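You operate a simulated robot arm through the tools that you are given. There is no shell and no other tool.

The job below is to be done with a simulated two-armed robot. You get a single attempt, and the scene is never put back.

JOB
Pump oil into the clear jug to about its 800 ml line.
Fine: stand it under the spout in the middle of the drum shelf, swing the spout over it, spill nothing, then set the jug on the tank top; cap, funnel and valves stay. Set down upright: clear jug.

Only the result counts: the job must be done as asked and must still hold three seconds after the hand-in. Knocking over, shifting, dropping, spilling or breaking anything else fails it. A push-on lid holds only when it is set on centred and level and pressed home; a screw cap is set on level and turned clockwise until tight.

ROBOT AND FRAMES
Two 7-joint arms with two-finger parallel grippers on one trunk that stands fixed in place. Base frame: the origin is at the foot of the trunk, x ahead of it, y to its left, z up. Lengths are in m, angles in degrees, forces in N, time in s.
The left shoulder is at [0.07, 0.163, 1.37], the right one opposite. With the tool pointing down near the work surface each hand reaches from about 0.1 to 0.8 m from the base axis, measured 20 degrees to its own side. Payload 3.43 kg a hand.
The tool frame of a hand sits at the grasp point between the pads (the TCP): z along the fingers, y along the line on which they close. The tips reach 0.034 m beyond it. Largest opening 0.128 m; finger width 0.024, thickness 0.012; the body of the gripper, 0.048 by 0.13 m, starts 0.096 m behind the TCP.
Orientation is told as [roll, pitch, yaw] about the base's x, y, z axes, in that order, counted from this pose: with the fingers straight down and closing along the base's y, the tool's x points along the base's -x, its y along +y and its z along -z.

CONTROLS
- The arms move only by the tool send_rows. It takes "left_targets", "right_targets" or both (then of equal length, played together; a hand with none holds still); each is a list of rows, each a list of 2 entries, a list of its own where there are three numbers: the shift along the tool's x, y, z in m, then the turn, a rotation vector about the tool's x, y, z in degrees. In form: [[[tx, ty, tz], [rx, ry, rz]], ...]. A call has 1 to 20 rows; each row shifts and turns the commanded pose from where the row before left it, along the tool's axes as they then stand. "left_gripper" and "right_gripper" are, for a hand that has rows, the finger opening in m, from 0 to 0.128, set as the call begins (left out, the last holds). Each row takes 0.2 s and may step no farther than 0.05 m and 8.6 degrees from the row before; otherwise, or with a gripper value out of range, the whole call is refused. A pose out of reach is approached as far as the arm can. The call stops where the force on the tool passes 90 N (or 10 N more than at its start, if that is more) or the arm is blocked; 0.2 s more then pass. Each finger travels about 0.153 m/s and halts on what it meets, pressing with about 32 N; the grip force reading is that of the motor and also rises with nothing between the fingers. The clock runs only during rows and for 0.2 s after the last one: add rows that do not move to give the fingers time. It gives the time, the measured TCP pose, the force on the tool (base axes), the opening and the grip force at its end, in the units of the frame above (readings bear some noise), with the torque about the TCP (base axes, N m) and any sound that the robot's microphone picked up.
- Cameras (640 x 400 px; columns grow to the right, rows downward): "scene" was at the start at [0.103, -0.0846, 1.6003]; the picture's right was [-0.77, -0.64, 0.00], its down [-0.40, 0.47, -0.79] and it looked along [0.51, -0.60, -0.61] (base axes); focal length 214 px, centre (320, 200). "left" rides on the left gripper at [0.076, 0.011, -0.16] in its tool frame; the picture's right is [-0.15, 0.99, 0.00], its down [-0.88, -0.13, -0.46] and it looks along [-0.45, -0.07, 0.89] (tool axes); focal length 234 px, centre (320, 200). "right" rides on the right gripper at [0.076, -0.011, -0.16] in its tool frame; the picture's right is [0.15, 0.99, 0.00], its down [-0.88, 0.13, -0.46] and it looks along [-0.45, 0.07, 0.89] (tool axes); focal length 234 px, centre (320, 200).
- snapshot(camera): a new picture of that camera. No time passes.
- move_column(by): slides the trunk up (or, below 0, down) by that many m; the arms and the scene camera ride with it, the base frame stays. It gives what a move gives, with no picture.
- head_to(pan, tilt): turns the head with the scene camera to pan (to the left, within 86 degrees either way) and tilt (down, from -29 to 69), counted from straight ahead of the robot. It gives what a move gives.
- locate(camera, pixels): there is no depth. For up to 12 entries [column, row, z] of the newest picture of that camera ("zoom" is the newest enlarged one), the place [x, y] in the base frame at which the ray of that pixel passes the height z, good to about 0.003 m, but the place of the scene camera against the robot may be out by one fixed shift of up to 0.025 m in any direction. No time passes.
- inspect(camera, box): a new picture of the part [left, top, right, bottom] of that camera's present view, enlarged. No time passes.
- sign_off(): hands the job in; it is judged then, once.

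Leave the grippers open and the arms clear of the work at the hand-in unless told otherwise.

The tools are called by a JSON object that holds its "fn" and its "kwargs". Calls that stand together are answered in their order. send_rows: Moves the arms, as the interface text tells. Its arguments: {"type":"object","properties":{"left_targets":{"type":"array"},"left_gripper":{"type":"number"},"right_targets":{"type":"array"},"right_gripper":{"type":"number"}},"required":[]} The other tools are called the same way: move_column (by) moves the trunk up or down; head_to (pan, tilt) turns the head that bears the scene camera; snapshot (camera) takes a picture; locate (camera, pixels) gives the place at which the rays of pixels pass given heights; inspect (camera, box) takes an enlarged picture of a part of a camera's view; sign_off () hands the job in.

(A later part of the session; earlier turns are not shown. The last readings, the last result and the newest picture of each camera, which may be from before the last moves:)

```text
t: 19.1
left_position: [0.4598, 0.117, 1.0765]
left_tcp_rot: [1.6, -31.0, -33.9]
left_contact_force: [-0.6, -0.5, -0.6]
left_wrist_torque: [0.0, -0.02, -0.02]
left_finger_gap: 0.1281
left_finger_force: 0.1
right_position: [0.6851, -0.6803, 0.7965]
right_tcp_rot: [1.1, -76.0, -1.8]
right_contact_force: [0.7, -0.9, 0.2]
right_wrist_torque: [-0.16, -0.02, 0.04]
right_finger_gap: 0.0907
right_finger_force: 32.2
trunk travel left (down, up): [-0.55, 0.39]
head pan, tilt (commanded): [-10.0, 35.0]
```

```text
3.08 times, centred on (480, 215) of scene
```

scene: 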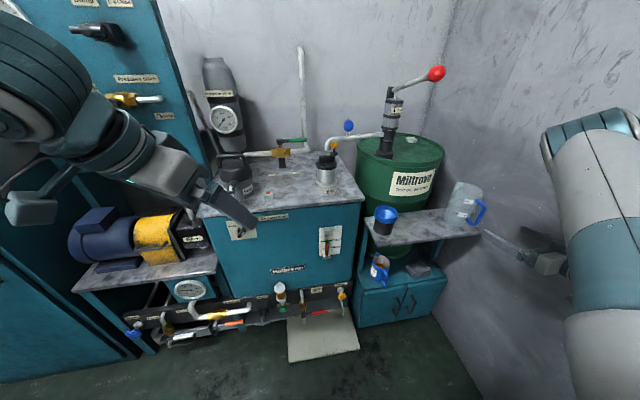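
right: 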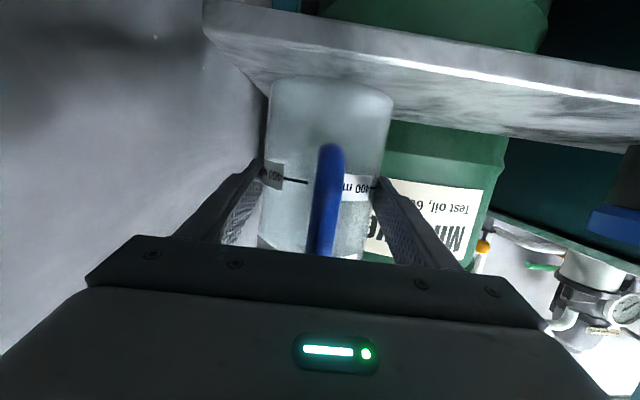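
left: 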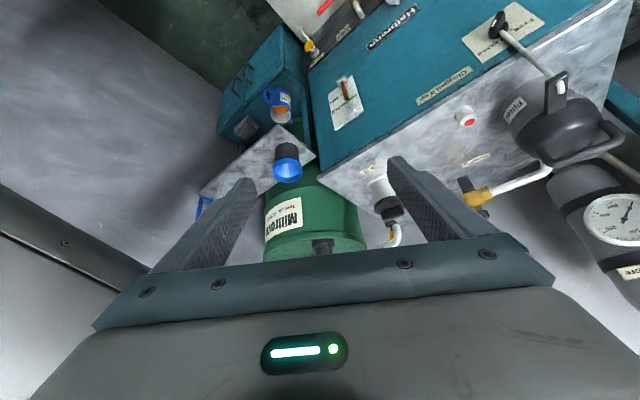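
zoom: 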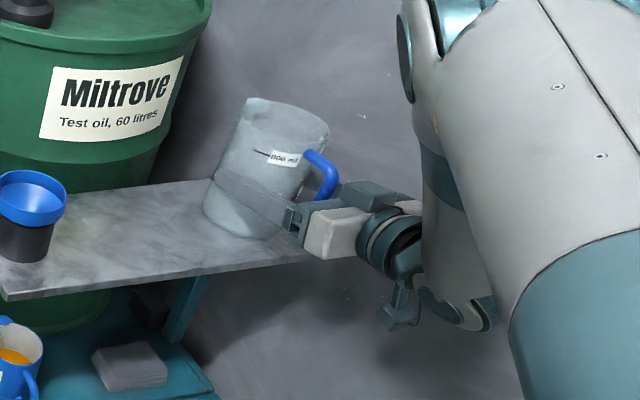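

Gripped: gap 0.0907 at 32 N. Before moving, I'll look with the left camera at the pump from its present place for a more exact spout position.

{"fn": "snapshot", "kwargs": {"camera": "left"}}

{"fn": "inspect", "kwargs": {"camera": "left", "box": [160, 130, 360, 260]}}

```text
taken
```

left: 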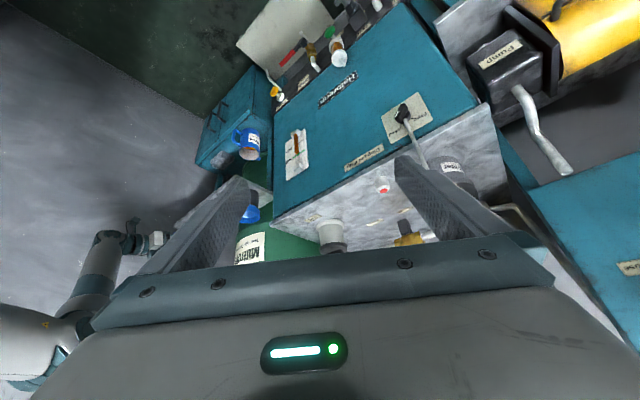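

```text
3.08 times, centred on (260, 195) of left
```

zoom: 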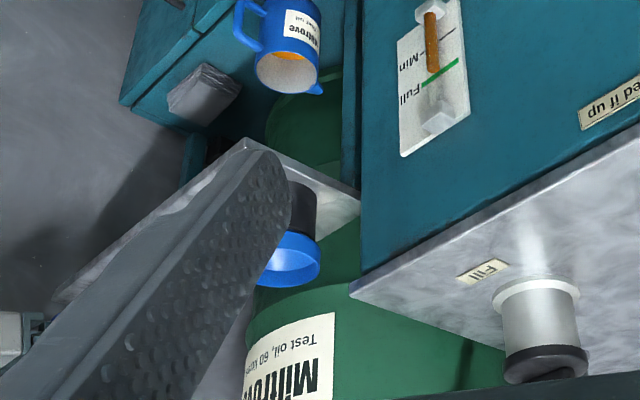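

The gripper hides the pump from there. I'll tip the left hand up by 24° and move it right about 0.12 now that the right arm is out of the way.

{"fn": "send_rows", "kwargs": {"left_targets": [[[0, -0.03, 0], [0, -8, 0]], [[0, -0.04, 0], [0, -8, 0]], [[0, -0.04, 0], [0, -8, 0]]]}}

{"fn": "snapshot", "kwargs": {"camera": "left"}}

{"fn": "snapshot", "kwargs": {"camera": "scene"}}

```text
t: 19.9
left_position: [0.4461, 0.001, 1.1173]
left_tcp_rot: [2.7, -54.9, -35.1]
left_contact_force: [0.6, -0.5, 1.1]
left_wrist_torque: [0.01, 0.01, 0.03]
left_finger_gap: 0.1282
left_finger_force: 0.0
left hand out of reach, approached as far as the arm can: row 2, 3
right_position: [0.6855, -0.6796, 0.7954]
right_tcp_rot: [1.2, -76.1, -2.0]
right_contact_force: [0.0, -0.2, 2.1]
right_wrist_torque: [-0.19, -0.16, 0.03]
right_finger_gap: 0.0907
right_finger_force: 31.9
trunk travel left (down, up): [-0.55, 0.39]
head pan, tilt (commanded): [-10.0, 35.0]
```

```text
taken
```

left: 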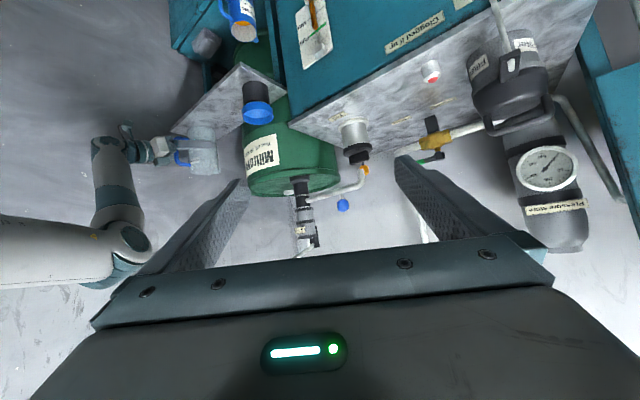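

```text
taken
```

scene: 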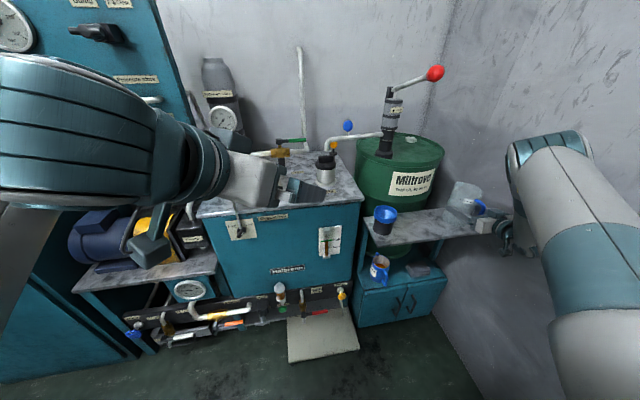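

The left camera sees the pump, spout, shelf and the jug in the right hand. I'll enlarge the pump area.

{"fn": "inspect", "kwargs": {"camera": "left", "box": [270, 120, 390, 250]}}

{"fn": "inspect", "kwargs": {"camera": "left", "box": [160, 50, 300, 200]}}

```text
3.08 times, centred on (330, 185) of left
```

zoom: 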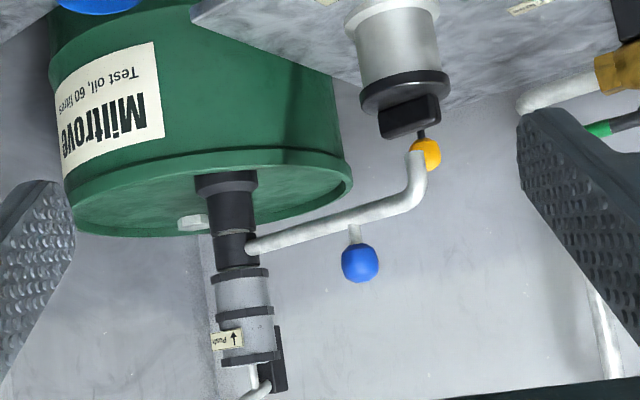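

```text
2.67 times, centred on (230, 125) of left
```

zoom: 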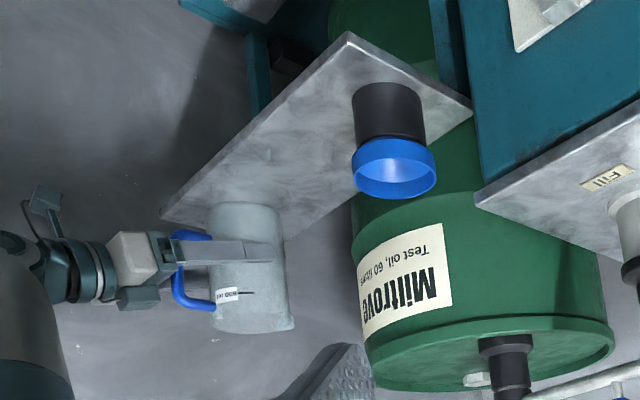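

I'll get rays for the spout tip, bend, ball, pump column and shelf corners from this view.

{"fn": "locate", "kwargs": {"camera": "left", "pixels": [[360.5, 169.7, 0.98], [360.5, 169.7, 1.03], [360.8, 183.4, 1.0], [360.8, 183.4, 1.05], [343, 205.5, 1.05], [343, 205.5, 1.1], [299.2, 179.5, 0.9], [299.2, 179.5, 0.95], [307.3, 199.6, 1.0], [307.3, 199.6, 1.05], [306.3, 237, 1.12], [306.3, 237, 1.17]]}}

{"fn": "locate", "kwargs": {"camera": "left", "pixels": [[240.5, 62.1, 0.713], [286.9, 91.3, 0.713], [170.1, 133.2, 0.713], [240.5, 62.1, 0.7], [286.9, 91.3, 0.7], [170.1, 133.2, 0.7], [316.4, 238.6, 1.15], [316.4, 238.6, 1.2], [300, 258, 1.2], [300, 258, 1.25]]}}

```text
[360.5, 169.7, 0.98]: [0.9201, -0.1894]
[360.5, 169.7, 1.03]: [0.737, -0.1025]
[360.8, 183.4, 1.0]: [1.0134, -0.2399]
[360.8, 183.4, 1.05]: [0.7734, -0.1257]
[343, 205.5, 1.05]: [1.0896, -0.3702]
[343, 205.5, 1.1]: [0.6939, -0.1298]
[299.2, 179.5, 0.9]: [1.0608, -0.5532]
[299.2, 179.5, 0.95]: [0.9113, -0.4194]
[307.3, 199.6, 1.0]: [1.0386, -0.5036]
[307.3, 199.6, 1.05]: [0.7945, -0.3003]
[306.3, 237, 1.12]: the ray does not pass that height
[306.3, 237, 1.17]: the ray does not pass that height
```

```text
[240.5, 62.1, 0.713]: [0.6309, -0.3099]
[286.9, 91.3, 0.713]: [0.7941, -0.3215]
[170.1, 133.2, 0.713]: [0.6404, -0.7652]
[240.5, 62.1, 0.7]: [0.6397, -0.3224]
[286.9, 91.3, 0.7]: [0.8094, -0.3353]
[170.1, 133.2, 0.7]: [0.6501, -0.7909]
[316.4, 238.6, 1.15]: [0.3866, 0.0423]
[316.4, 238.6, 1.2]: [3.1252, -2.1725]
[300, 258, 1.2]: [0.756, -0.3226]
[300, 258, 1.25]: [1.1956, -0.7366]
```

The shelf spans x 0.634–0.797 and y -0.315 to -0.765, so its middle is (0.715, -0.54). The pump axis is at (0.919, -0.428) and the spout tip radius about 0.265. I'll put the jug's axis near (0.702, -0.553). First lift it 3 cm and look.

{"fn": "send_rows", "kwargs": {"right_targets": [[[-0.0146, 0, -0.0036], [0, 0, 0]], [[-0.0146, 0, -0.0036], [0, 0, 0]], [[0, 0, 0], [0, 0, 0]]]}}

{"fn": "inspect", "kwargs": {"camera": "scene", "box": [360, 130, 560, 280]}}

{"fn": "snapshot", "kwargs": {"camera": "right"}}

```text
t: 20.7
left_position: [0.4472, -0.0, 1.1167]
left_tcp_rot: [2.4, -54.8, -35.1]
left_contact_force: [-0.3, 0.2, 0.0]
left_wrist_torque: [-0.02, -0.01, -0.03]
left_finger_gap: 0.1281
left_finger_force: 0.1
right_position: [0.687, -0.6793, 0.8257]
right_tcp_rot: [1.3, -75.9, -2.2]
right_contact_force: [-0.2, 0.1, -1.5]
right_wrist_torque: [0.02, 0.01, 0.01]
right_finger_gap: 0.0908
right_finger_force: 31.8
trunk travel left (down, up): [-0.55, 0.39]
head pan, tilt (commanded): [-10.0, 35.0]
```

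```text
2.67 times, centred on (460, 205) of scene
```

zoom: 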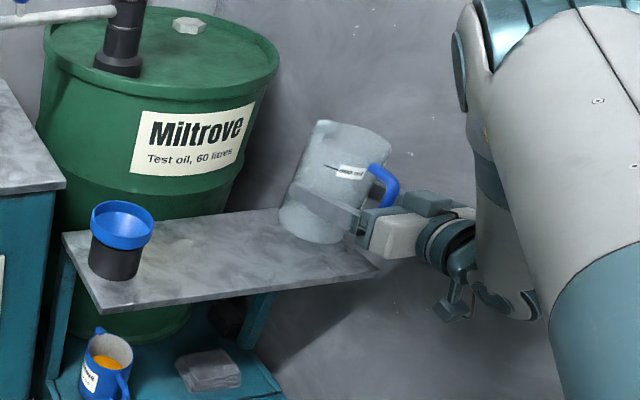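

```text
taken
```

right: 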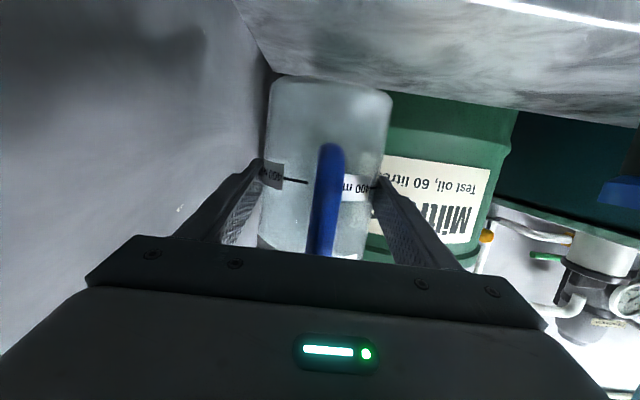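

The jug is lifted and steady in the grip. Now I'll move it 0.126 to the left along the shelf.

{"fn": "send_rows", "kwargs": {"right_targets": [[[0.0002, 0.0252, -0.0009], [0, 0, 0]], [[0.0002, 0.0252, -0.0009], [0, 0, 0]], [[0.0002, 0.0252, -0.0009], [0, 0, 0]], [[0.0002, 0.0252, -0.0009], [0, 0, 0]], [[0.0002, 0.0252, -0.0009], [0, 0, 0]], [[0, 0, 0], [0, 0, 0]]]}}

{"fn": "inspect", "kwargs": {"camera": "scene", "box": [360, 130, 560, 280]}}

{"fn": "snapshot", "kwargs": {"camera": "right"}}

{"fn": "inspect", "kwargs": {"camera": "left", "box": [160, 50, 380, 260]}}

```text
t: 22.1
left_position: [0.4472, 0.0001, 1.1174]
left_tcp_rot: [2.3, -54.7, -35.0]
left_contact_force: [-0.1, -1.0, -0.7]
left_wrist_torque: [0.02, 0.0, -0.02]
left_finger_gap: 0.128
left_finger_force: 0.2
right_position: [0.6818, -0.5563, 0.8246]
right_tcp_rot: [1.2, -76.1, -2.0]
right_contact_force: [-0.8, 0.9, -2.0]
right_wrist_torque: [-0.02, 0.0, 0.05]
right_finger_gap: 0.0906
right_finger_force: 32.2
trunk travel left (down, up): [-0.55, 0.39]
head pan, tilt (commanded): [-10.0, 35.0]
```

```text
2.67 times, centred on (460, 205) of scene
```

zoom: 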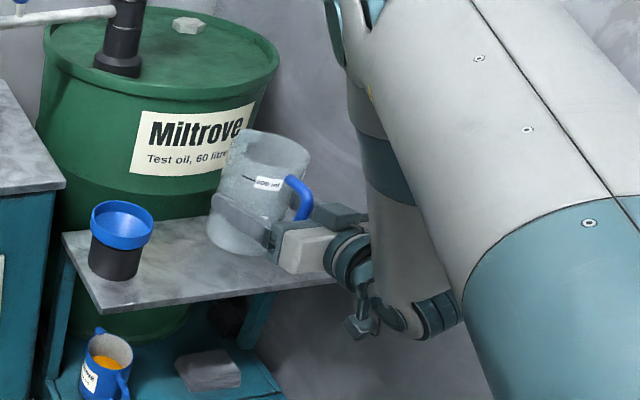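

```text
taken
```

right: 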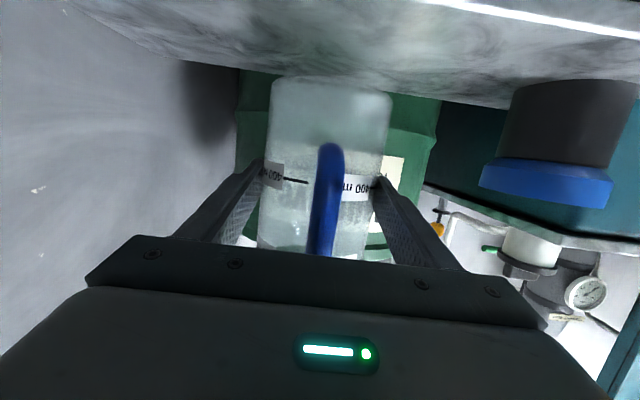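

```text
1.90 times, centred on (270, 155) of left
```

zoom: 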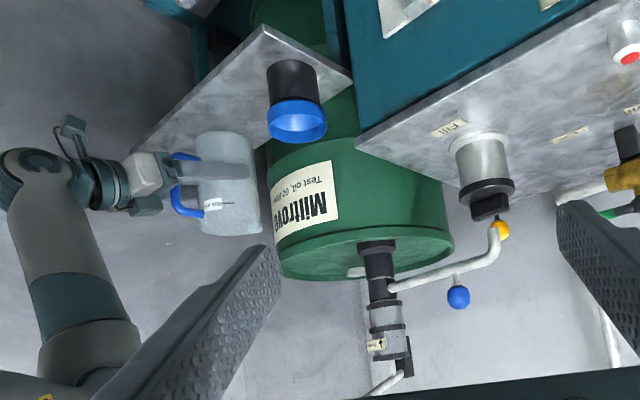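

The jug is now at about (0.697, -0.557), 3 cm above the shelf. I'll shift it 8 mm forward while lowering to the same height it stood at before (TCP z ≈ 0.7955).

{"fn": "send_rows", "kwargs": {"right_targets": [[[0.0105, 0.0012, 0.0075], [0, 0, 0]], [[0.0105, 0.0011, 0.0055], [0, 0, 0]], [[0.0045, 0, 0.0011], [0, 0, 0]], [[0, 0, 0], [0, 0, 0]]]}}

{"fn": "snapshot", "kwargs": {"camera": "right"}}

{"fn": "inspect", "kwargs": {"camera": "left", "box": [180, 60, 280, 200]}}

```text
t: 23.1
left_position: [0.4473, 0.0021, 1.117]
left_tcp_rot: [2.4, -54.8, -35.0]
left_contact_force: [0.5, -0.2, 0.2]
left_wrist_torque: [0.01, 0.04, 0.02]
left_finger_gap: 0.128
left_finger_force: 0.1
right_position: [0.6899, -0.5513, 0.7975]
right_tcp_rot: [1.1, -76.0, -1.9]
right_contact_force: [-0.3, -0.7, -1.6]
right_wrist_torque: [0.0, 0.01, -0.04]
right_finger_gap: 0.0908
right_finger_force: 31.7
trunk travel left (down, up): [-0.55, 0.39]
head pan, tilt (commanded): [-10.0, 35.0]
```

```text
taken
```

right: 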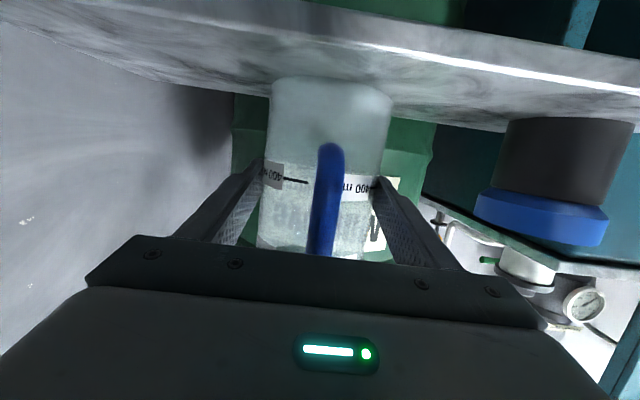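

```text
2.86 times, centred on (230, 130) of left
```

zoom: 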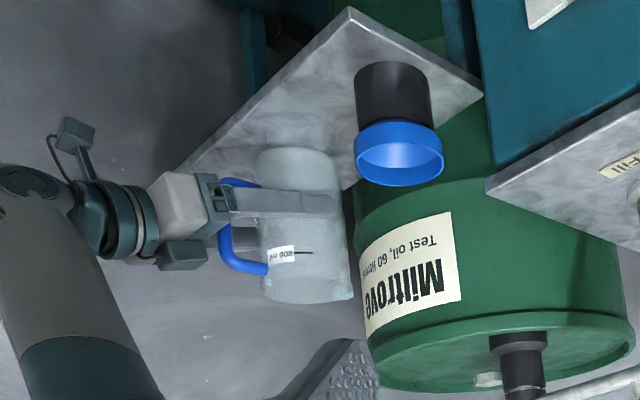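

TCP z is 0.7975 and the force still shows the jug's weight (-1.6 N). I'll lower in 1 mm steps until it's carried by the shelf.

{"fn": "send_rows", "kwargs": {"right_targets": [[[0.001, 0, 0.0002], [0, 0, 0]], [[0.001, 0, 0.0002], [0, 0, 0]], [[0, 0, 0], [0, 0, 0]]]}}

```text
t: 23.9
left_position: [0.4483, 0.0016, 1.1175]
left_tcp_rot: [2.4, -54.9, -34.9]
left_contact_force: [0.3, 0.6, -0.3]
left_wrist_torque: [0.0, 0.0, 0.01]
left_finger_gap: 0.128
left_finger_force: 0.1
right_position: [0.6905, -0.5515, 0.7954]
right_tcp_rot: [1.0, -76.2, -1.9]
right_contact_force: [-0.3, -1.0, 1.3]
right_wrist_torque: [-0.08, -0.01, 0.02]
right_finger_gap: 0.0907
right_finger_force: 31.7
trunk travel left (down, up): [-0.55, 0.39]
head pan, tilt (commanded): [-10.0, 35.0]
```

The shelf now carries it (+1.3 N). I'll open the fingers to 0.118 and let them finish, then check the jug.

{"fn": "send_rows", "kwargs": {"right_targets": [[[0, 0, 0], [0, 0, 0]], [[0, 0, 0], [0, 0, 0]], [[0, 0, 0], [0, 0, 0]]], "right_gripper": 0.118}}

{"fn": "snapshot", "kwargs": {"camera": "right"}}

```text
t: 24.7
left_position: [0.4471, 0.0023, 1.1175]
left_tcp_rot: [2.4, -54.7, -35.0]
left_contact_force: [0.1, -0.5, -0.5]
left_wrist_torque: [0.01, 0.0, -0.03]
left_finger_gap: 0.1282
left_finger_force: 0.0
right_position: [0.6905, -0.5522, 0.7957]
right_tcp_rot: [1.0, -76.0, -2.0]
right_contact_force: [0.6, 0.2, 0.1]
right_wrist_torque: [0.02, -0.01, 0.02]
right_finger_gap: 0.1179
right_finger_force: 0.0
trunk travel left (down, up): [-0.55, 0.39]
head pan, tilt (commanded): [-10.0, 35.0]
```

```text
taken
```

right: 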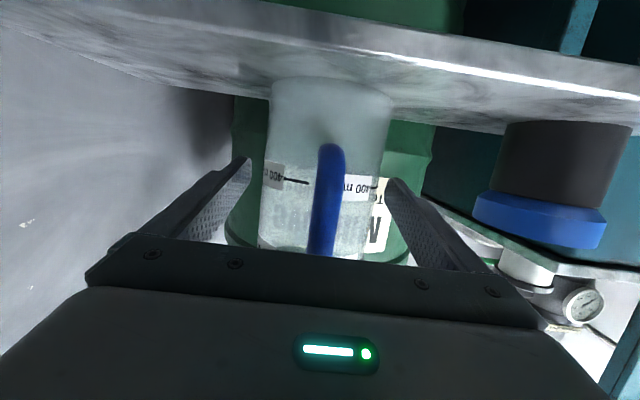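

The fingers are clear on both sides and the jug stands. I'll back out straight toward the robot.

{"fn": "send_rows", "kwargs": {"right_targets": [[[0.0095, -0.0005, -0.0388], [0, 0, 0]], [[0.0095, -0.0005, -0.0388], [0, 0, 0]], [[0.0095, -0.0005, -0.0388], [0, 0, 0]], [[0.0095, -0.0005, -0.0388], [0, 0, 0]], [[0, 0, 0], [0, 0, 0]]]}}

{"fn": "snapshot", "kwargs": {"camera": "right"}}

{"fn": "snapshot", "kwargs": {"camera": "scene"}}

```text
t: 25.9
left_position: [0.4478, 0.002, 1.1172]
left_tcp_rot: [2.3, -54.8, -35.1]
left_contact_force: [0.0, -0.5, 0.7]
left_wrist_torque: [-0.02, -0.01, 0.0]
left_finger_gap: 0.128
left_finger_force: 0.0
right_position: [0.5304, -0.5512, 0.794]
right_tcp_rot: [1.0, -75.9, -1.7]
right_contact_force: [0.3, -0.4, 0.2]
right_wrist_torque: [0.01, 0.03, -0.04]
right_finger_gap: 0.1178
right_finger_force: 0.0
trunk travel left (down, up): [-0.55, 0.39]
head pan, tilt (commanded): [-10.0, 35.0]
```

```text
taken
```

right: 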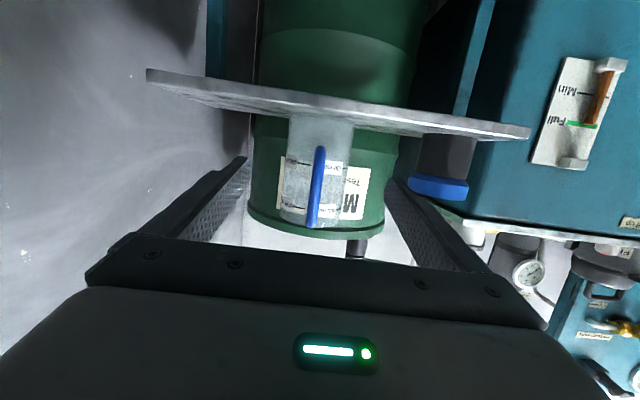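

```text
taken
```

scene: 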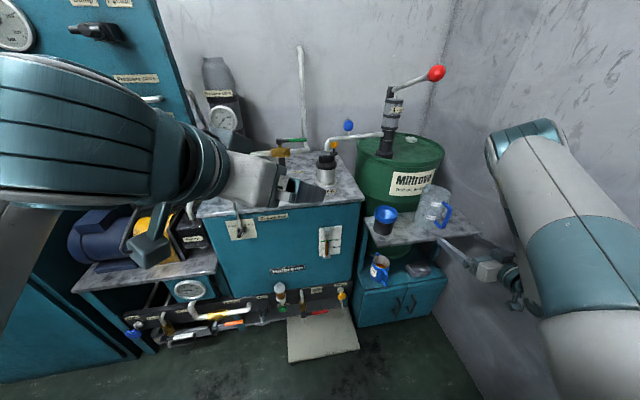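

The jug stands upright on the shelf near the middle. Next is the spout: I'll use the right hand to grip the blue ball on the spout and swing it along its arc. I pull the left hand back a little for room and raise the right hand straight up in front of the shelf.

{"fn": "send_rows", "kwargs": {"left_targets": [[[0.021, 0.0232, -0.03], [0, 0, 0]], [[0.021, 0.0232, -0.03], [0, 0, 0]], [[0.021, 0.0232, -0.03], [0, 0, 0]], [[0, 0, 0], [0, 0, 0]]], "right_targets": [[[-0.038, 0, -0.0135], [0, 0, 0]], [[-0.038, 0, -0.0135], [0, 0, 0]], [[-0.038, 0, -0.0135], [0, 0, 0]], [[-0.038, 0, -0.0135], [0, 0, 0]]]}}

{"fn": "snapshot", "kwargs": {"camera": "scene"}}

{"fn": "snapshot", "kwargs": {"camera": "left"}}

{"fn": "snapshot", "kwargs": {"camera": "right"}}

```text
t: 26.9
left_position: [0.4385, 0.1011, 1.1664]
left_tcp_rot: [2.4, -54.9, -35.0]
left_contact_force: [-0.2, -0.9, 0.5]
left_wrist_torque: [-0.02, 0.03, 0.01]
left_finger_gap: 0.128
left_finger_force: 0.1
left hand out of reach, approached as far as the arm can: row 1, 2, 3
right_position: [0.5137, -0.5517, 0.958]
right_tcp_rot: [1.1, -76.0, -1.8]
right_contact_force: [-0.6, 0.2, 0.7]
right_wrist_torque: [-0.03, 0.0, 0.0]
right_finger_gap: 0.1179
right_finger_force: 0.0
trunk travel left (down, up): [-0.55, 0.39]
head pan, tilt (commanded): [-10.0, 35.0]
```

```text
taken
```

scene: 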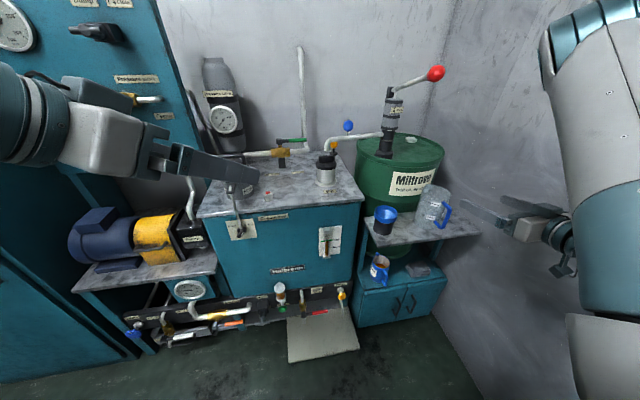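

```text
taken
```

left: 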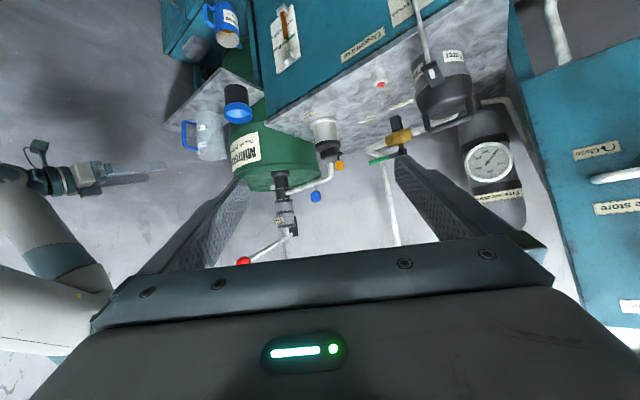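

```text
taken
```

right: 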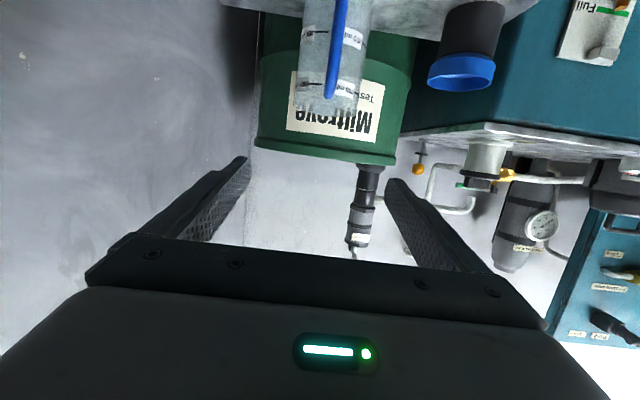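

Good views all round. I'll enlarge the pump in the left view for another fix of the ball, tip and lever.

{"fn": "inspect", "kwargs": {"camera": "left", "box": [225, 130, 365, 270]}}

{"fn": "inspect", "kwargs": {"camera": "left", "box": [170, 70, 290, 180]}}

```text
2.86 times, centred on (295, 200) of left
```

zoom: 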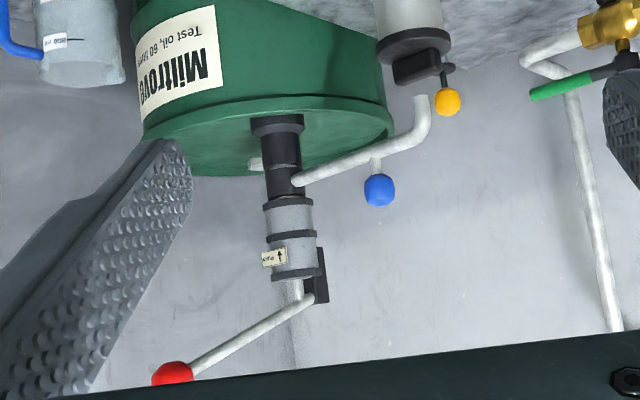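

```text
3.64 times, centred on (230, 125) of left
```

zoom: 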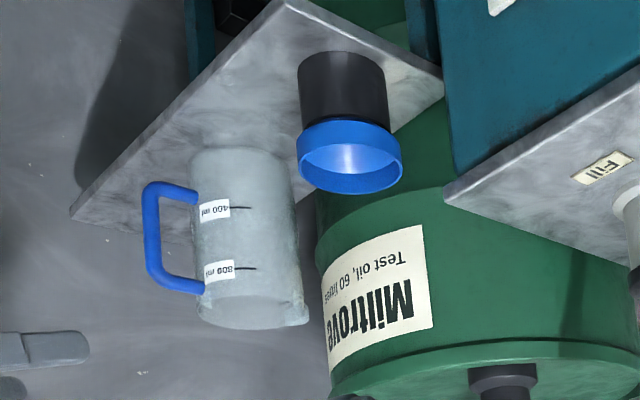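

I'll get rays from this left view for ball (315.6, 196.5), tip (329.3, 164.3), knob (244.3, 260.1), lever pivot (292.2, 233.2), pump base (280, 174.8) and jug rim (211, 157).

{"fn": "locate", "kwargs": {"camera": "left", "pixels": [[315.6, 196.5, 1.05], [315.6, 196.5, 1.09], [329.3, 164.3, 0.98], [329.3, 164.3, 1.02], [244.3, 260.1, 1.22], [244.3, 260.1, 1.26], [292.2, 233.2, 1.17], [292.2, 233.2, 1.19], [280, 174.8, 0.93], [280, 174.8, 0.96], [211, 157, 0.873], [210, 105, 0.713]]}}

```text
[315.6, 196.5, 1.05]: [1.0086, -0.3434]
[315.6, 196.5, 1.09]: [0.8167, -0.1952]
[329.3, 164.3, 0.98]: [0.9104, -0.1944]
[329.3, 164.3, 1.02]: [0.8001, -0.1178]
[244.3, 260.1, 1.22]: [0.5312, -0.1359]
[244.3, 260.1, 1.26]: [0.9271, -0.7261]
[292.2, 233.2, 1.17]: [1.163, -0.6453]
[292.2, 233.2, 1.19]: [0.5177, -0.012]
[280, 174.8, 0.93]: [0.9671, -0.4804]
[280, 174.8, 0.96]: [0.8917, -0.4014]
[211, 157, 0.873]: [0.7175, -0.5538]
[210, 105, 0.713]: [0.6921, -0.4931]
```

Combined fixes: ball (0.891, -0.253, 1.074), spout tip (0.866, -0.163, 1.00) at radius 0.27 from the pump axis, knob (0.715, -0.415, 1.243), lever pivot (0.933, -0.42, 1.177). The lower ledge items and left hand are clear. I'll raise the right hand to z ≈ 1.077 and move it left to y ≈ -0.253, still at x ≈ 0.52, in front of the lever.

{"fn": "send_rows", "kwargs": {"right_targets": [[[-0.0385, 0.028, -0.0097], [0, 0, 0]], [[-0.0385, 0.028, -0.0097], [0, 0, 0]], [[-0.0385, 0.028, -0.0097], [0, 0, 0]], [[0, 0.043, 0], [0, 0, 0]], [[0, 0.043, 0], [0, 0, 0]]]}}

{"fn": "snapshot", "kwargs": {"camera": "scene"}}

{"fn": "snapshot", "kwargs": {"camera": "left"}}

```text
t: 28.1
left_position: [0.4388, 0.1025, 1.1663]
left_tcp_rot: [2.2, -54.9, -34.9]
left_contact_force: [1.3, 0.3, -0.6]
left_wrist_torque: [0.01, -0.03, -0.01]
left_finger_gap: 0.1281
left_finger_force: 0.0
right_position: [0.5514, -0.4063, 1.0894]
right_tcp_rot: [1.0, -76.1, -1.7]
right_contact_force: [-0.1, 0.4, 0.7]
right_wrist_torque: [0.02, 0.01, -0.03]
right_finger_gap: 0.118
right_finger_force: 0.1
right hand out of reach, approached as far as the arm can: row 4, 5
trunk travel left (down, up): [-0.55, 0.39]
head pan, tilt (commanded): [-10.0, 35.0]
```

```text
taken
```

scene: 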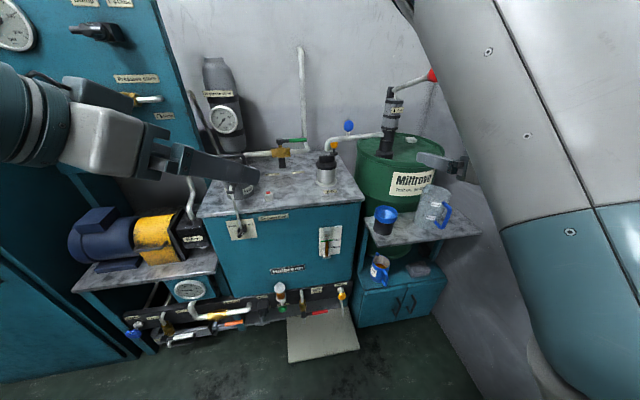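

```text
taken
```

left: 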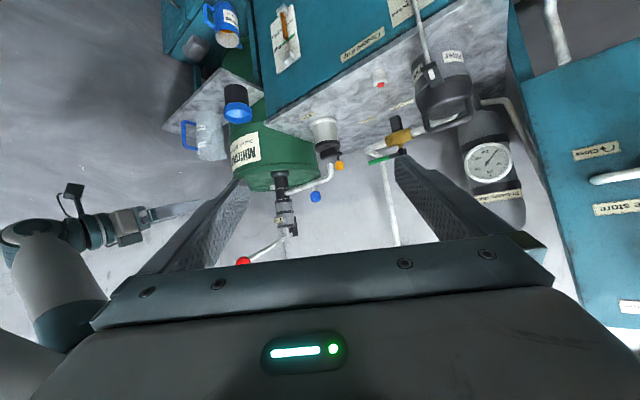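

The arm was too folded there ("out of reach"), so I'll go diagonally forward and left instead, still 13 cm below the lever knob.

{"fn": "send_rows", "kwargs": {"right_targets": [[[-0.0053, 0.034, 0.0337], [0, 0, 0]], [[-0.0053, 0.034, 0.0337], [0, 0, 0]], [[-0.0053, 0.034, 0.0337], [0, 0, 0]]]}}

{"fn": "snapshot", "kwargs": {"camera": "scene"}}

{"fn": "snapshot", "kwargs": {"camera": "right"}}

{"fn": "snapshot", "kwargs": {"camera": "left"}}

```text
t: 28.8
left_position: [0.4407, 0.1025, 1.1653]
left_tcp_rot: [2.2, -54.9, -34.8]
left_contact_force: [-0.7, 0.3, 0.2]
left_wrist_torque: [0.0, 0.0, 0.01]
left_finger_gap: 0.1278
left_finger_force: 0.2
right_position: [0.624, -0.3479, 0.9525]
right_tcp_rot: [2.3, -63.0, -5.4]
right_contact_force: [0.8, 0.7, -0.7]
right_wrist_torque: [-0.02, 0.02, -0.01]
right_finger_gap: 0.1181
right_finger_force: 0.0
trunk travel left (down, up): [-0.55, 0.39]
head pan, tilt (commanded): [-10.0, 35.0]
stopped in row 3 (right hand): the arm was blocked; the commanded pose is now the measured one
```

```text
taken
```

scene: 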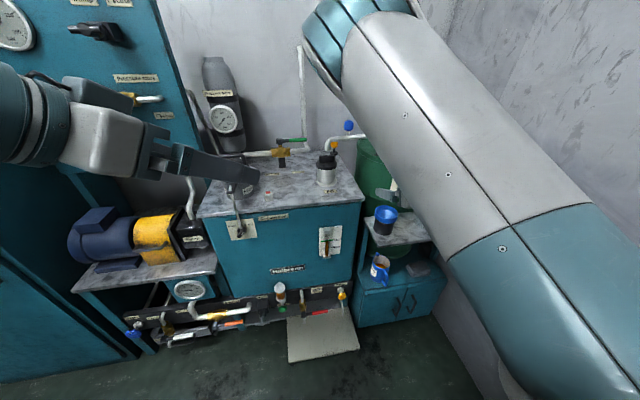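

```text
taken
```

right: 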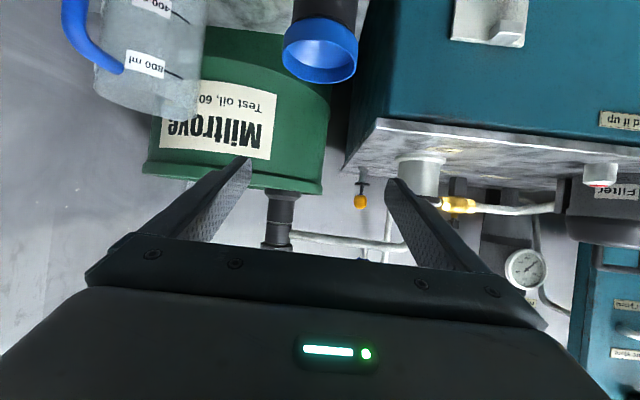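

```text
taken
```

left: 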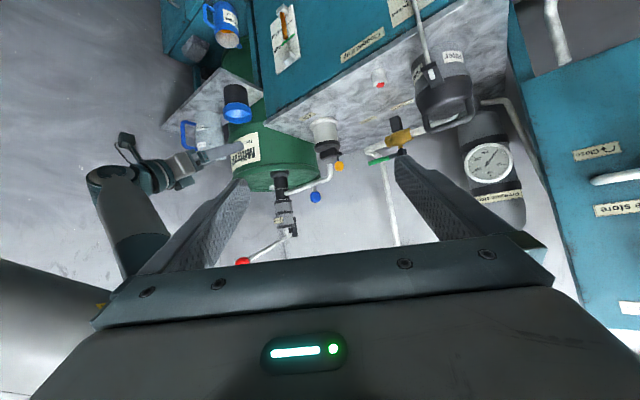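

The arm folded through a different elbow posture and stopped as "blocked" with the hand at (0.624, -0.348, 0.953); the pictures show jug, funnel, lever and ball all undisturbed. From here the arm is less folded, so I'll raise gently with slight forward motion and restore the tip angle.

{"fn": "send_rows", "kwargs": {"right_targets": [[[-0.0224, 0, 0], [0, -3, 0]], [[-0.0224, 0, 0], [0, -3, 0]]]}}

{"fn": "snapshot", "kwargs": {"camera": "scene"}}

```text
t: 29.4
left_position: [0.4384, 0.1017, 1.1663]
left_tcp_rot: [2.4, -54.9, -35.1]
left_contact_force: [-1.4, -0.9, -0.3]
left_wrist_torque: [0.02, 0.03, 0.03]
left_finger_gap: 0.128
left_finger_force: 0.1
right_position: [0.6348, -0.366, 0.9883]
right_tcp_rot: [6.4, -68.4, -10.9]
right_contact_force: [-0.1, 0.0, 0.1]
right_wrist_torque: [-0.04, 0.0, 0.01]
right_finger_gap: 0.118
right_finger_force: 0.0
trunk travel left (down, up): [-0.55, 0.39]
head pan, tilt (commanded): [-10.0, 35.0]
```

```text
taken
```

scene: 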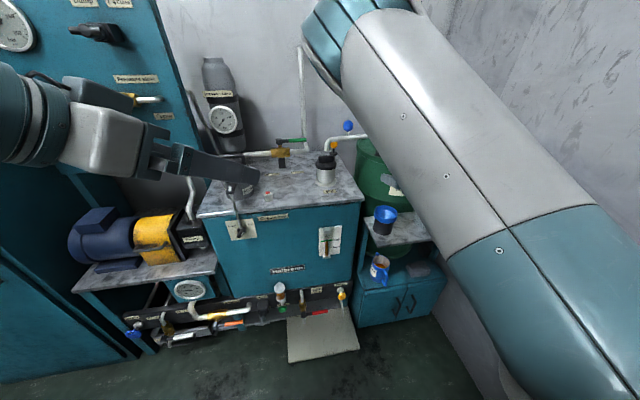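

The hand follows again. I'll pause one moment to let it settle and read the pose.

{"fn": "send_rows", "kwargs": {"right_targets": [[[0, 0, 0], [0, 0, 0]], [[0, 0, 0], [0, 0, 0]]]}}

{"fn": "snapshot", "kwargs": {"camera": "right"}}

```text
t: 30.0
left_position: [0.4404, 0.1003, 1.167]
left_tcp_rot: [2.3, -54.9, -35.1]
left_contact_force: [0.2, -0.3, -1.2]
left_wrist_torque: [0.0, -0.02, 0.04]
left_finger_gap: 0.1281
left_finger_force: 0.0
right_position: [0.6365, -0.3651, 0.9872]
right_tcp_rot: [6.4, -68.5, -11.0]
right_contact_force: [-0.4, 0.4, -0.4]
right_wrist_torque: [0.0, 0.01, 0.05]
right_finger_gap: 0.1179
right_finger_force: 0.0
trunk travel left (down, up): [-0.55, 0.39]
head pan, tilt (commanded): [-10.0, 35.0]
```

```text
taken
```

right: 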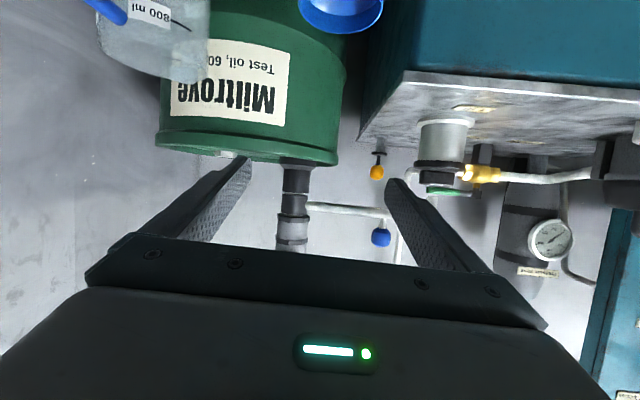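

The ball shows at pixel (381, 237). The hand points forward, about 21° below level. I'll move toward a spot 9 cm short of the ball, at z ≈ 1.085, in two stages.

{"fn": "send_rows", "kwargs": {"right_targets": [[[-0.02844, 0.02598, 0.02174], [0, 0, 0]], [[-0.02844, 0.02598, 0.02174], [0, 0, 0]], [[-0.02844, 0.02598, 0.02174], [0, 0, 0]]]}}

{"fn": "snapshot", "kwargs": {"camera": "right"}}

{"fn": "snapshot", "kwargs": {"camera": "left"}}

{"fn": "snapshot", "kwargs": {"camera": "scene"}}

```text
t: 30.6
left_position: [0.4397, 0.1018, 1.1671]
left_tcp_rot: [2.3, -54.8, -34.9]
left_contact_force: [0.7, -0.6, 0.3]
left_wrist_torque: [0.0, 0.03, 0.0]
left_finger_gap: 0.1278
left_finger_force: 0.0
right_position: [0.6696, -0.3321, 0.9168]
right_tcp_rot: [2.1, -59.1, -6.9]
right_contact_force: [-0.2, 0.0, 0.3]
right_wrist_torque: [0.0, 0.02, -0.02]
right_finger_gap: 0.1183
right_finger_force: 0.0
right hand out of reach, approached as far as the arm can: row 2
trunk travel left (down, up): [-0.55, 0.39]
head pan, tilt (commanded): [-10.0, 35.0]
stopped in row 2 (right hand): the arm was blocked; the commanded pose is now the measured one
```

```text
taken
```

right: 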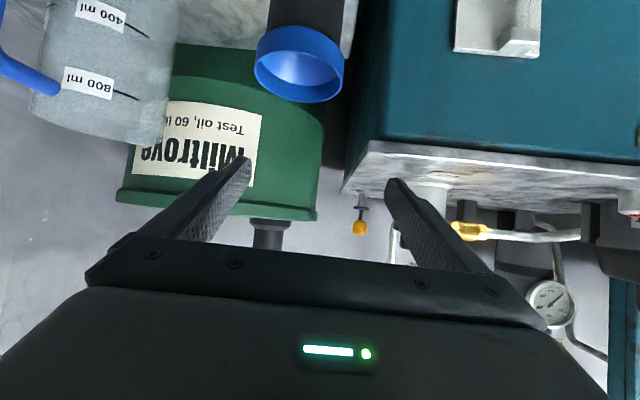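

```text
taken
```

left: 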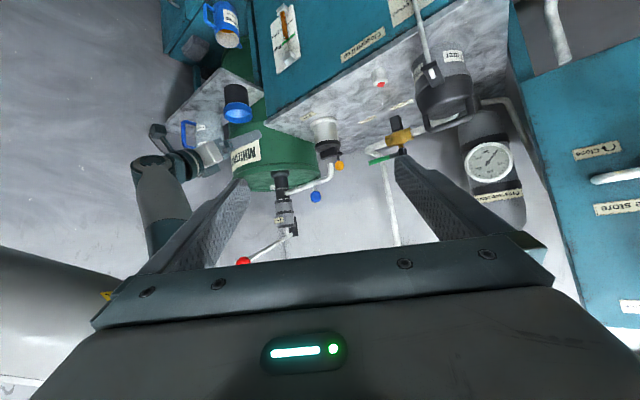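

```text
taken
```

scene: 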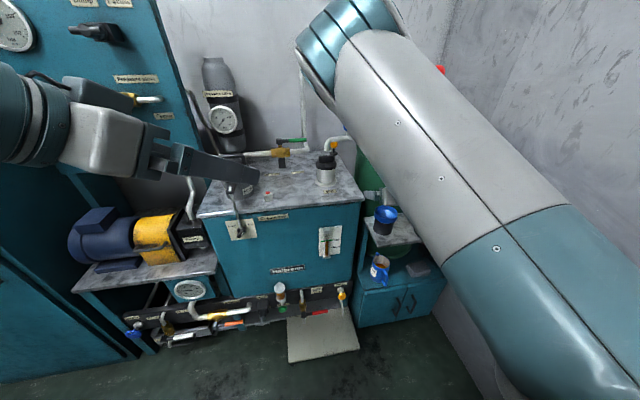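

The arm stops there because it is too folded with the shoulder this low (no contact forces, nothing touched). Raising the trunk will lift the hand without changing the joints and also unfold the arm. The space straight above the hand is clear (knob at x ≥ 0.69, y -0.415). I'll raise the trunk by 0.16.

{"fn": "move_column", "kwargs": {"by": 0.16}}

{"fn": "snapshot", "kwargs": {"camera": "right"}}

{"fn": "snapshot", "kwargs": {"camera": "left"}}

{"fn": "snapshot", "kwargs": {"camera": "scene"}}

```text
t: 32.4
left_position: [0.4396, 0.1016, 1.3261]
left_tcp_rot: [2.3, -54.7, -35.1]
left_contact_force: [-0.5, 0.0, -0.5]
left_wrist_torque: [-0.01, 0.01, -0.02]
left_finger_gap: 0.1278
left_finger_force: 0.1
right_position: [0.67, -0.332, 1.0762]
right_tcp_rot: [2.0, -59.1, -6.8]
right_contact_force: [0.2, 0.2, -0.3]
right_wrist_torque: [-0.01, -0.01, 0.02]
right_finger_gap: 0.1181
right_finger_force: 0.0
trunk travel left (down, up): [-0.71, 0.23]
head pan, tilt (commanded): [-10.0, 35.0]
```

```text
taken
```

right: 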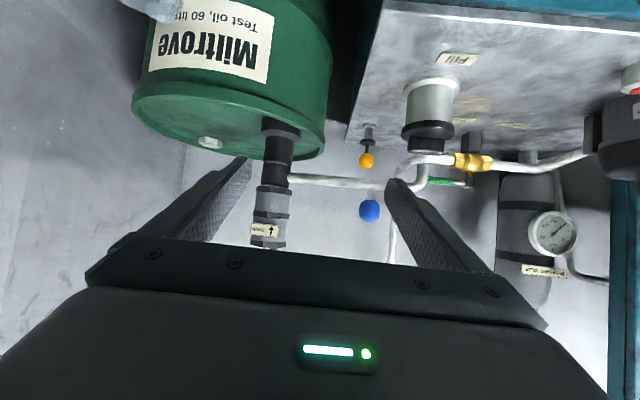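

```text
taken
```

left: 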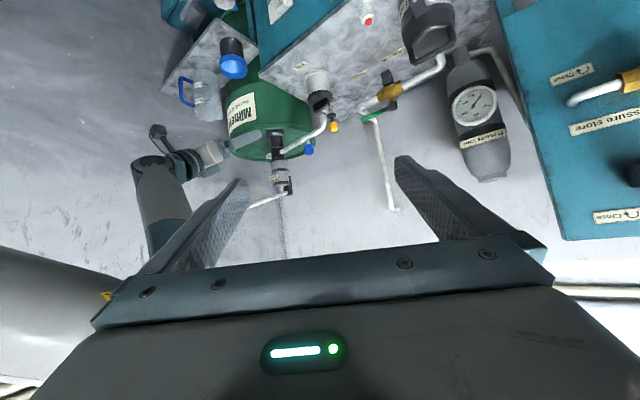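

```text
taken
```

scene: 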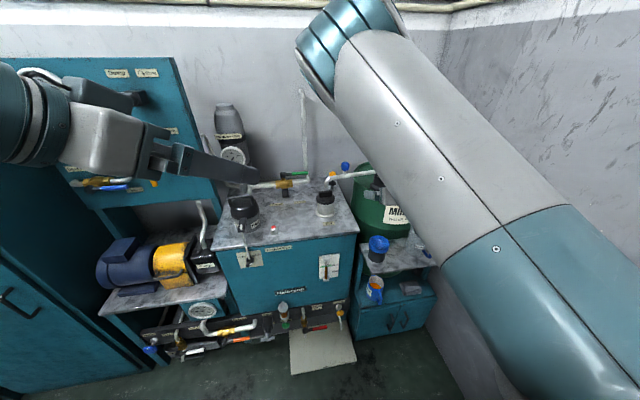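

Now the right camera shows the spout, its ball at (369, 211) and the pump column. I'll locate these again from here.

{"fn": "inspect", "kwargs": {"camera": "right", "box": [230, 110, 470, 260]}}

{"fn": "locate", "kwargs": {"camera": "right", "pixels": [[369, 211, 1.07], [369, 211, 1.08], [277, 150, 0.93], [277, 150, 0.95], [372, 186, 1.03], [300, 181, 1.03], [429, 105, 0.92], [428, 140, 0.95]]}}

```text
2.67 times, centred on (350, 185) of right
```

zoom: 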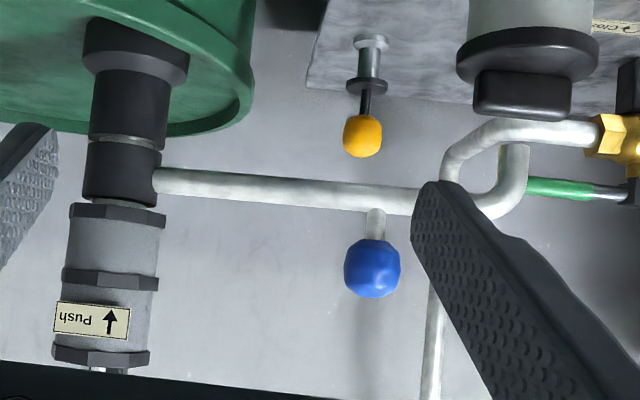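

```text
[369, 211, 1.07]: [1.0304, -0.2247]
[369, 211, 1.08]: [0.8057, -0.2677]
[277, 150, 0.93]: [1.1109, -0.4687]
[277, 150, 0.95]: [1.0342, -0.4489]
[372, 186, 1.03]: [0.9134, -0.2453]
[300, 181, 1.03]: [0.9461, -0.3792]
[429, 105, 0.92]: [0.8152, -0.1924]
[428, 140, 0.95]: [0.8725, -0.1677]
```

The ball is confirmed at (0.891, -0.252, 1.075). I'll advance toward it, two rows first, checking that the arm follows.

{"fn": "send_rows", "kwargs": {"right_targets": [[[-0.0166, 0.0228, 0.0257], [0, 0, 0]], [[-0.0166, 0.0228, 0.0257], [0, 0, 0]]]}}

{"fn": "snapshot", "kwargs": {"camera": "left"}}

```text
t: 33.0
left_position: [0.44, 0.1005, 1.3264]
left_tcp_rot: [2.2, -54.7, -35.0]
left_contact_force: [0.3, 0.5, -0.6]
left_wrist_torque: [-0.03, 0.02, 0.0]
left_finger_gap: 0.128
left_finger_force: 0.0
right_position: [0.7392, -0.3141, 1.0803]
right_tcp_rot: [3.9, -59.0, -9.0]
right_contact_force: [0.9, 0.7, -0.2]
right_wrist_torque: [0.03, 0.01, 0.01]
right_finger_gap: 0.1179
right_finger_force: 0.0
right hand out of reach, approached as far as the arm can: row 2
trunk travel left (down, up): [-0.71, 0.23]
head pan, tilt (commanded): [-10.0, 35.0]
```

```text
taken
```

left: 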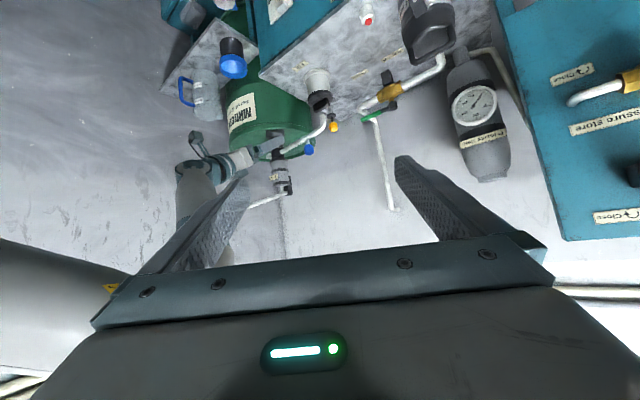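

The arm's wrist is near a limit when moving left with this heading (it drifted toward a more rightward heading). I'll turn the hand 16° more to the right (about the vertical), which should relieve it, holding the TCP in place.

{"fn": "send_rows", "kwargs": {"right_targets": [[[0, 0, 0], [6.9, -0.1, 4.1]], [[0, 0, 0], [6.9, -0.1, 4.1]], [[0, 0, 0], [0, 0, 0]]]}}

{"fn": "snapshot", "kwargs": {"camera": "right"}}

```text
t: 33.8
left_position: [0.4387, 0.1013, 1.3267]
left_tcp_rot: [2.4, -54.9, -35.1]
left_contact_force: [1.0, 0.2, 0.4]
left_wrist_torque: [-0.03, -0.02, 0.01]
left_finger_gap: 0.128
left_finger_force: 0.0
right_position: [0.7414, -0.3703, 1.084]
right_tcp_rot: [1.8, -57.7, -23.6]
right_contact_force: [-0.1, 0.0, 0.7]
right_wrist_torque: [-0.02, 0.0, -0.01]
right_finger_gap: 0.118
right_finger_force: 0.1
right hand out of reach, approached as far as the arm can: row 1, 2
trunk travel left (down, up): [-0.71, 0.23]
head pan, tilt (commanded): [-10.0, 35.0]
```

```text
taken
```

right: 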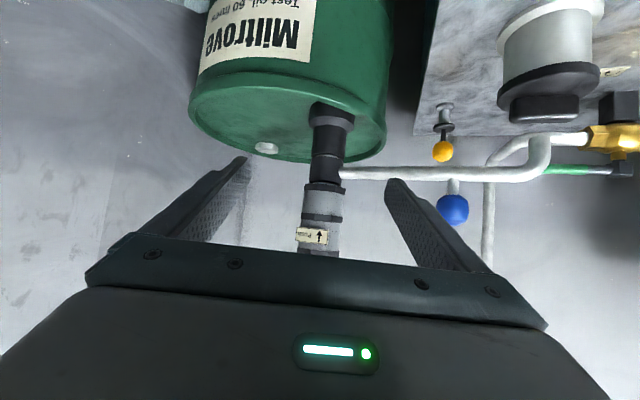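

Turning moved the hand right instead, so the wrist itself cannot go further left in this nearly level posture. I'll back off from the lever, tip the hand more downward (which suits the arm's normal posture) and then approach the ball from above-front.

{"fn": "send_rows", "kwargs": {"right_targets": [[[0.0168, -0.0029, -0.0454], [0, 0, 0]], [[0.0168, -0.0029, -0.0454], [0, 0, 0]], [[0, 0, 0], [0, 7, 0]], [[0, 0, 0], [0, 7, 0]], [[0, 0, 0], [0, 7, 0]]]}}

{"fn": "snapshot", "kwargs": {"camera": "right"}}

{"fn": "snapshot", "kwargs": {"camera": "scene"}}

{"fn": "snapshot", "kwargs": {"camera": "left"}}

```text
t: 35.0
left_position: [0.439, 0.102, 1.3274]
left_tcp_rot: [2.4, -55.0, -35.0]
left_contact_force: [0.9, -0.2, -0.9]
left_wrist_torque: [0.01, -0.03, -0.03]
left_finger_gap: 0.1281
left_finger_force: 0.1
right_position: [0.6572, -0.3729, 1.1058]
right_tcp_rot: [1.3, -37.6, -22.1]
right_contact_force: [0.8, -0.3, -0.3]
right_wrist_torque: [0.01, 0.01, -0.03]
right_finger_gap: 0.118
right_finger_force: 0.0
right hand out of reach, approached as far as the arm can: row 1, 2
trunk travel left (down, up): [-0.71, 0.23]
head pan, tilt (commanded): [-10.0, 35.0]
```

```text
taken
```

right: 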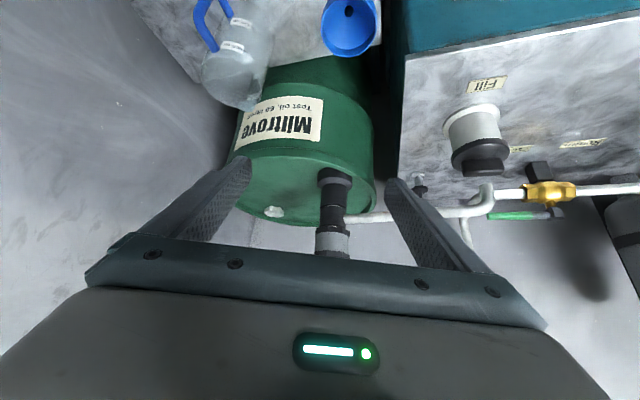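

```text
taken
```

scene: 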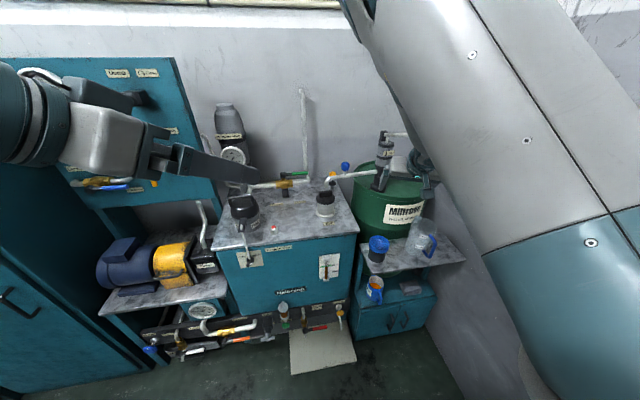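

```text
taken
```

left: 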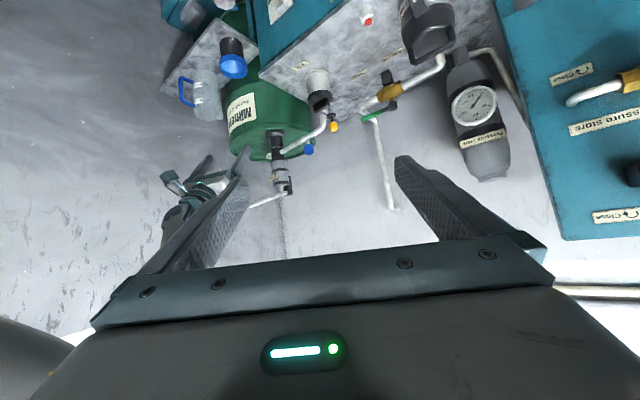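

The hand is now tipped 38°, clear of the lever. I'll try moving left and slightly forward.

{"fn": "send_rows", "kwargs": {"right_targets": [[[-0.0028, 0.0446, 0.0031], [0, 0, 0]], [[-0.0028, 0.0446, 0.0031], [0, 0, 0]]]}}

{"fn": "snapshot", "kwargs": {"camera": "left"}}

```text
t: 35.6
left_position: [0.4423, 0.101, 1.3245]
left_tcp_rot: [2.2, -54.8, -35.0]
left_contact_force: [0.9, -0.3, 0.1]
left_wrist_torque: [-0.03, 0.02, -0.08]
left_finger_gap: 0.1281
left_finger_force: 0.1
right_position: [0.7098, -0.3508, 1.1022]
right_tcp_rot: [4.8, -36.5, -26.5]
right_contact_force: [0.0, 0.7, 0.7]
right_wrist_torque: [0.01, 0.01, 0.0]
right_finger_gap: 0.1181
right_finger_force: 0.1
right hand out of reach, approached as far as the arm can: row 1, 2
trunk travel left (down, up): [-0.71, 0.23]
head pan, tilt (commanded): [-10.0, 35.0]
```

```text
taken
```

left: 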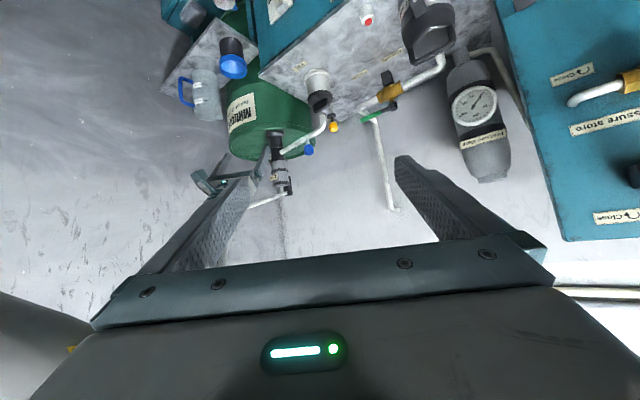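

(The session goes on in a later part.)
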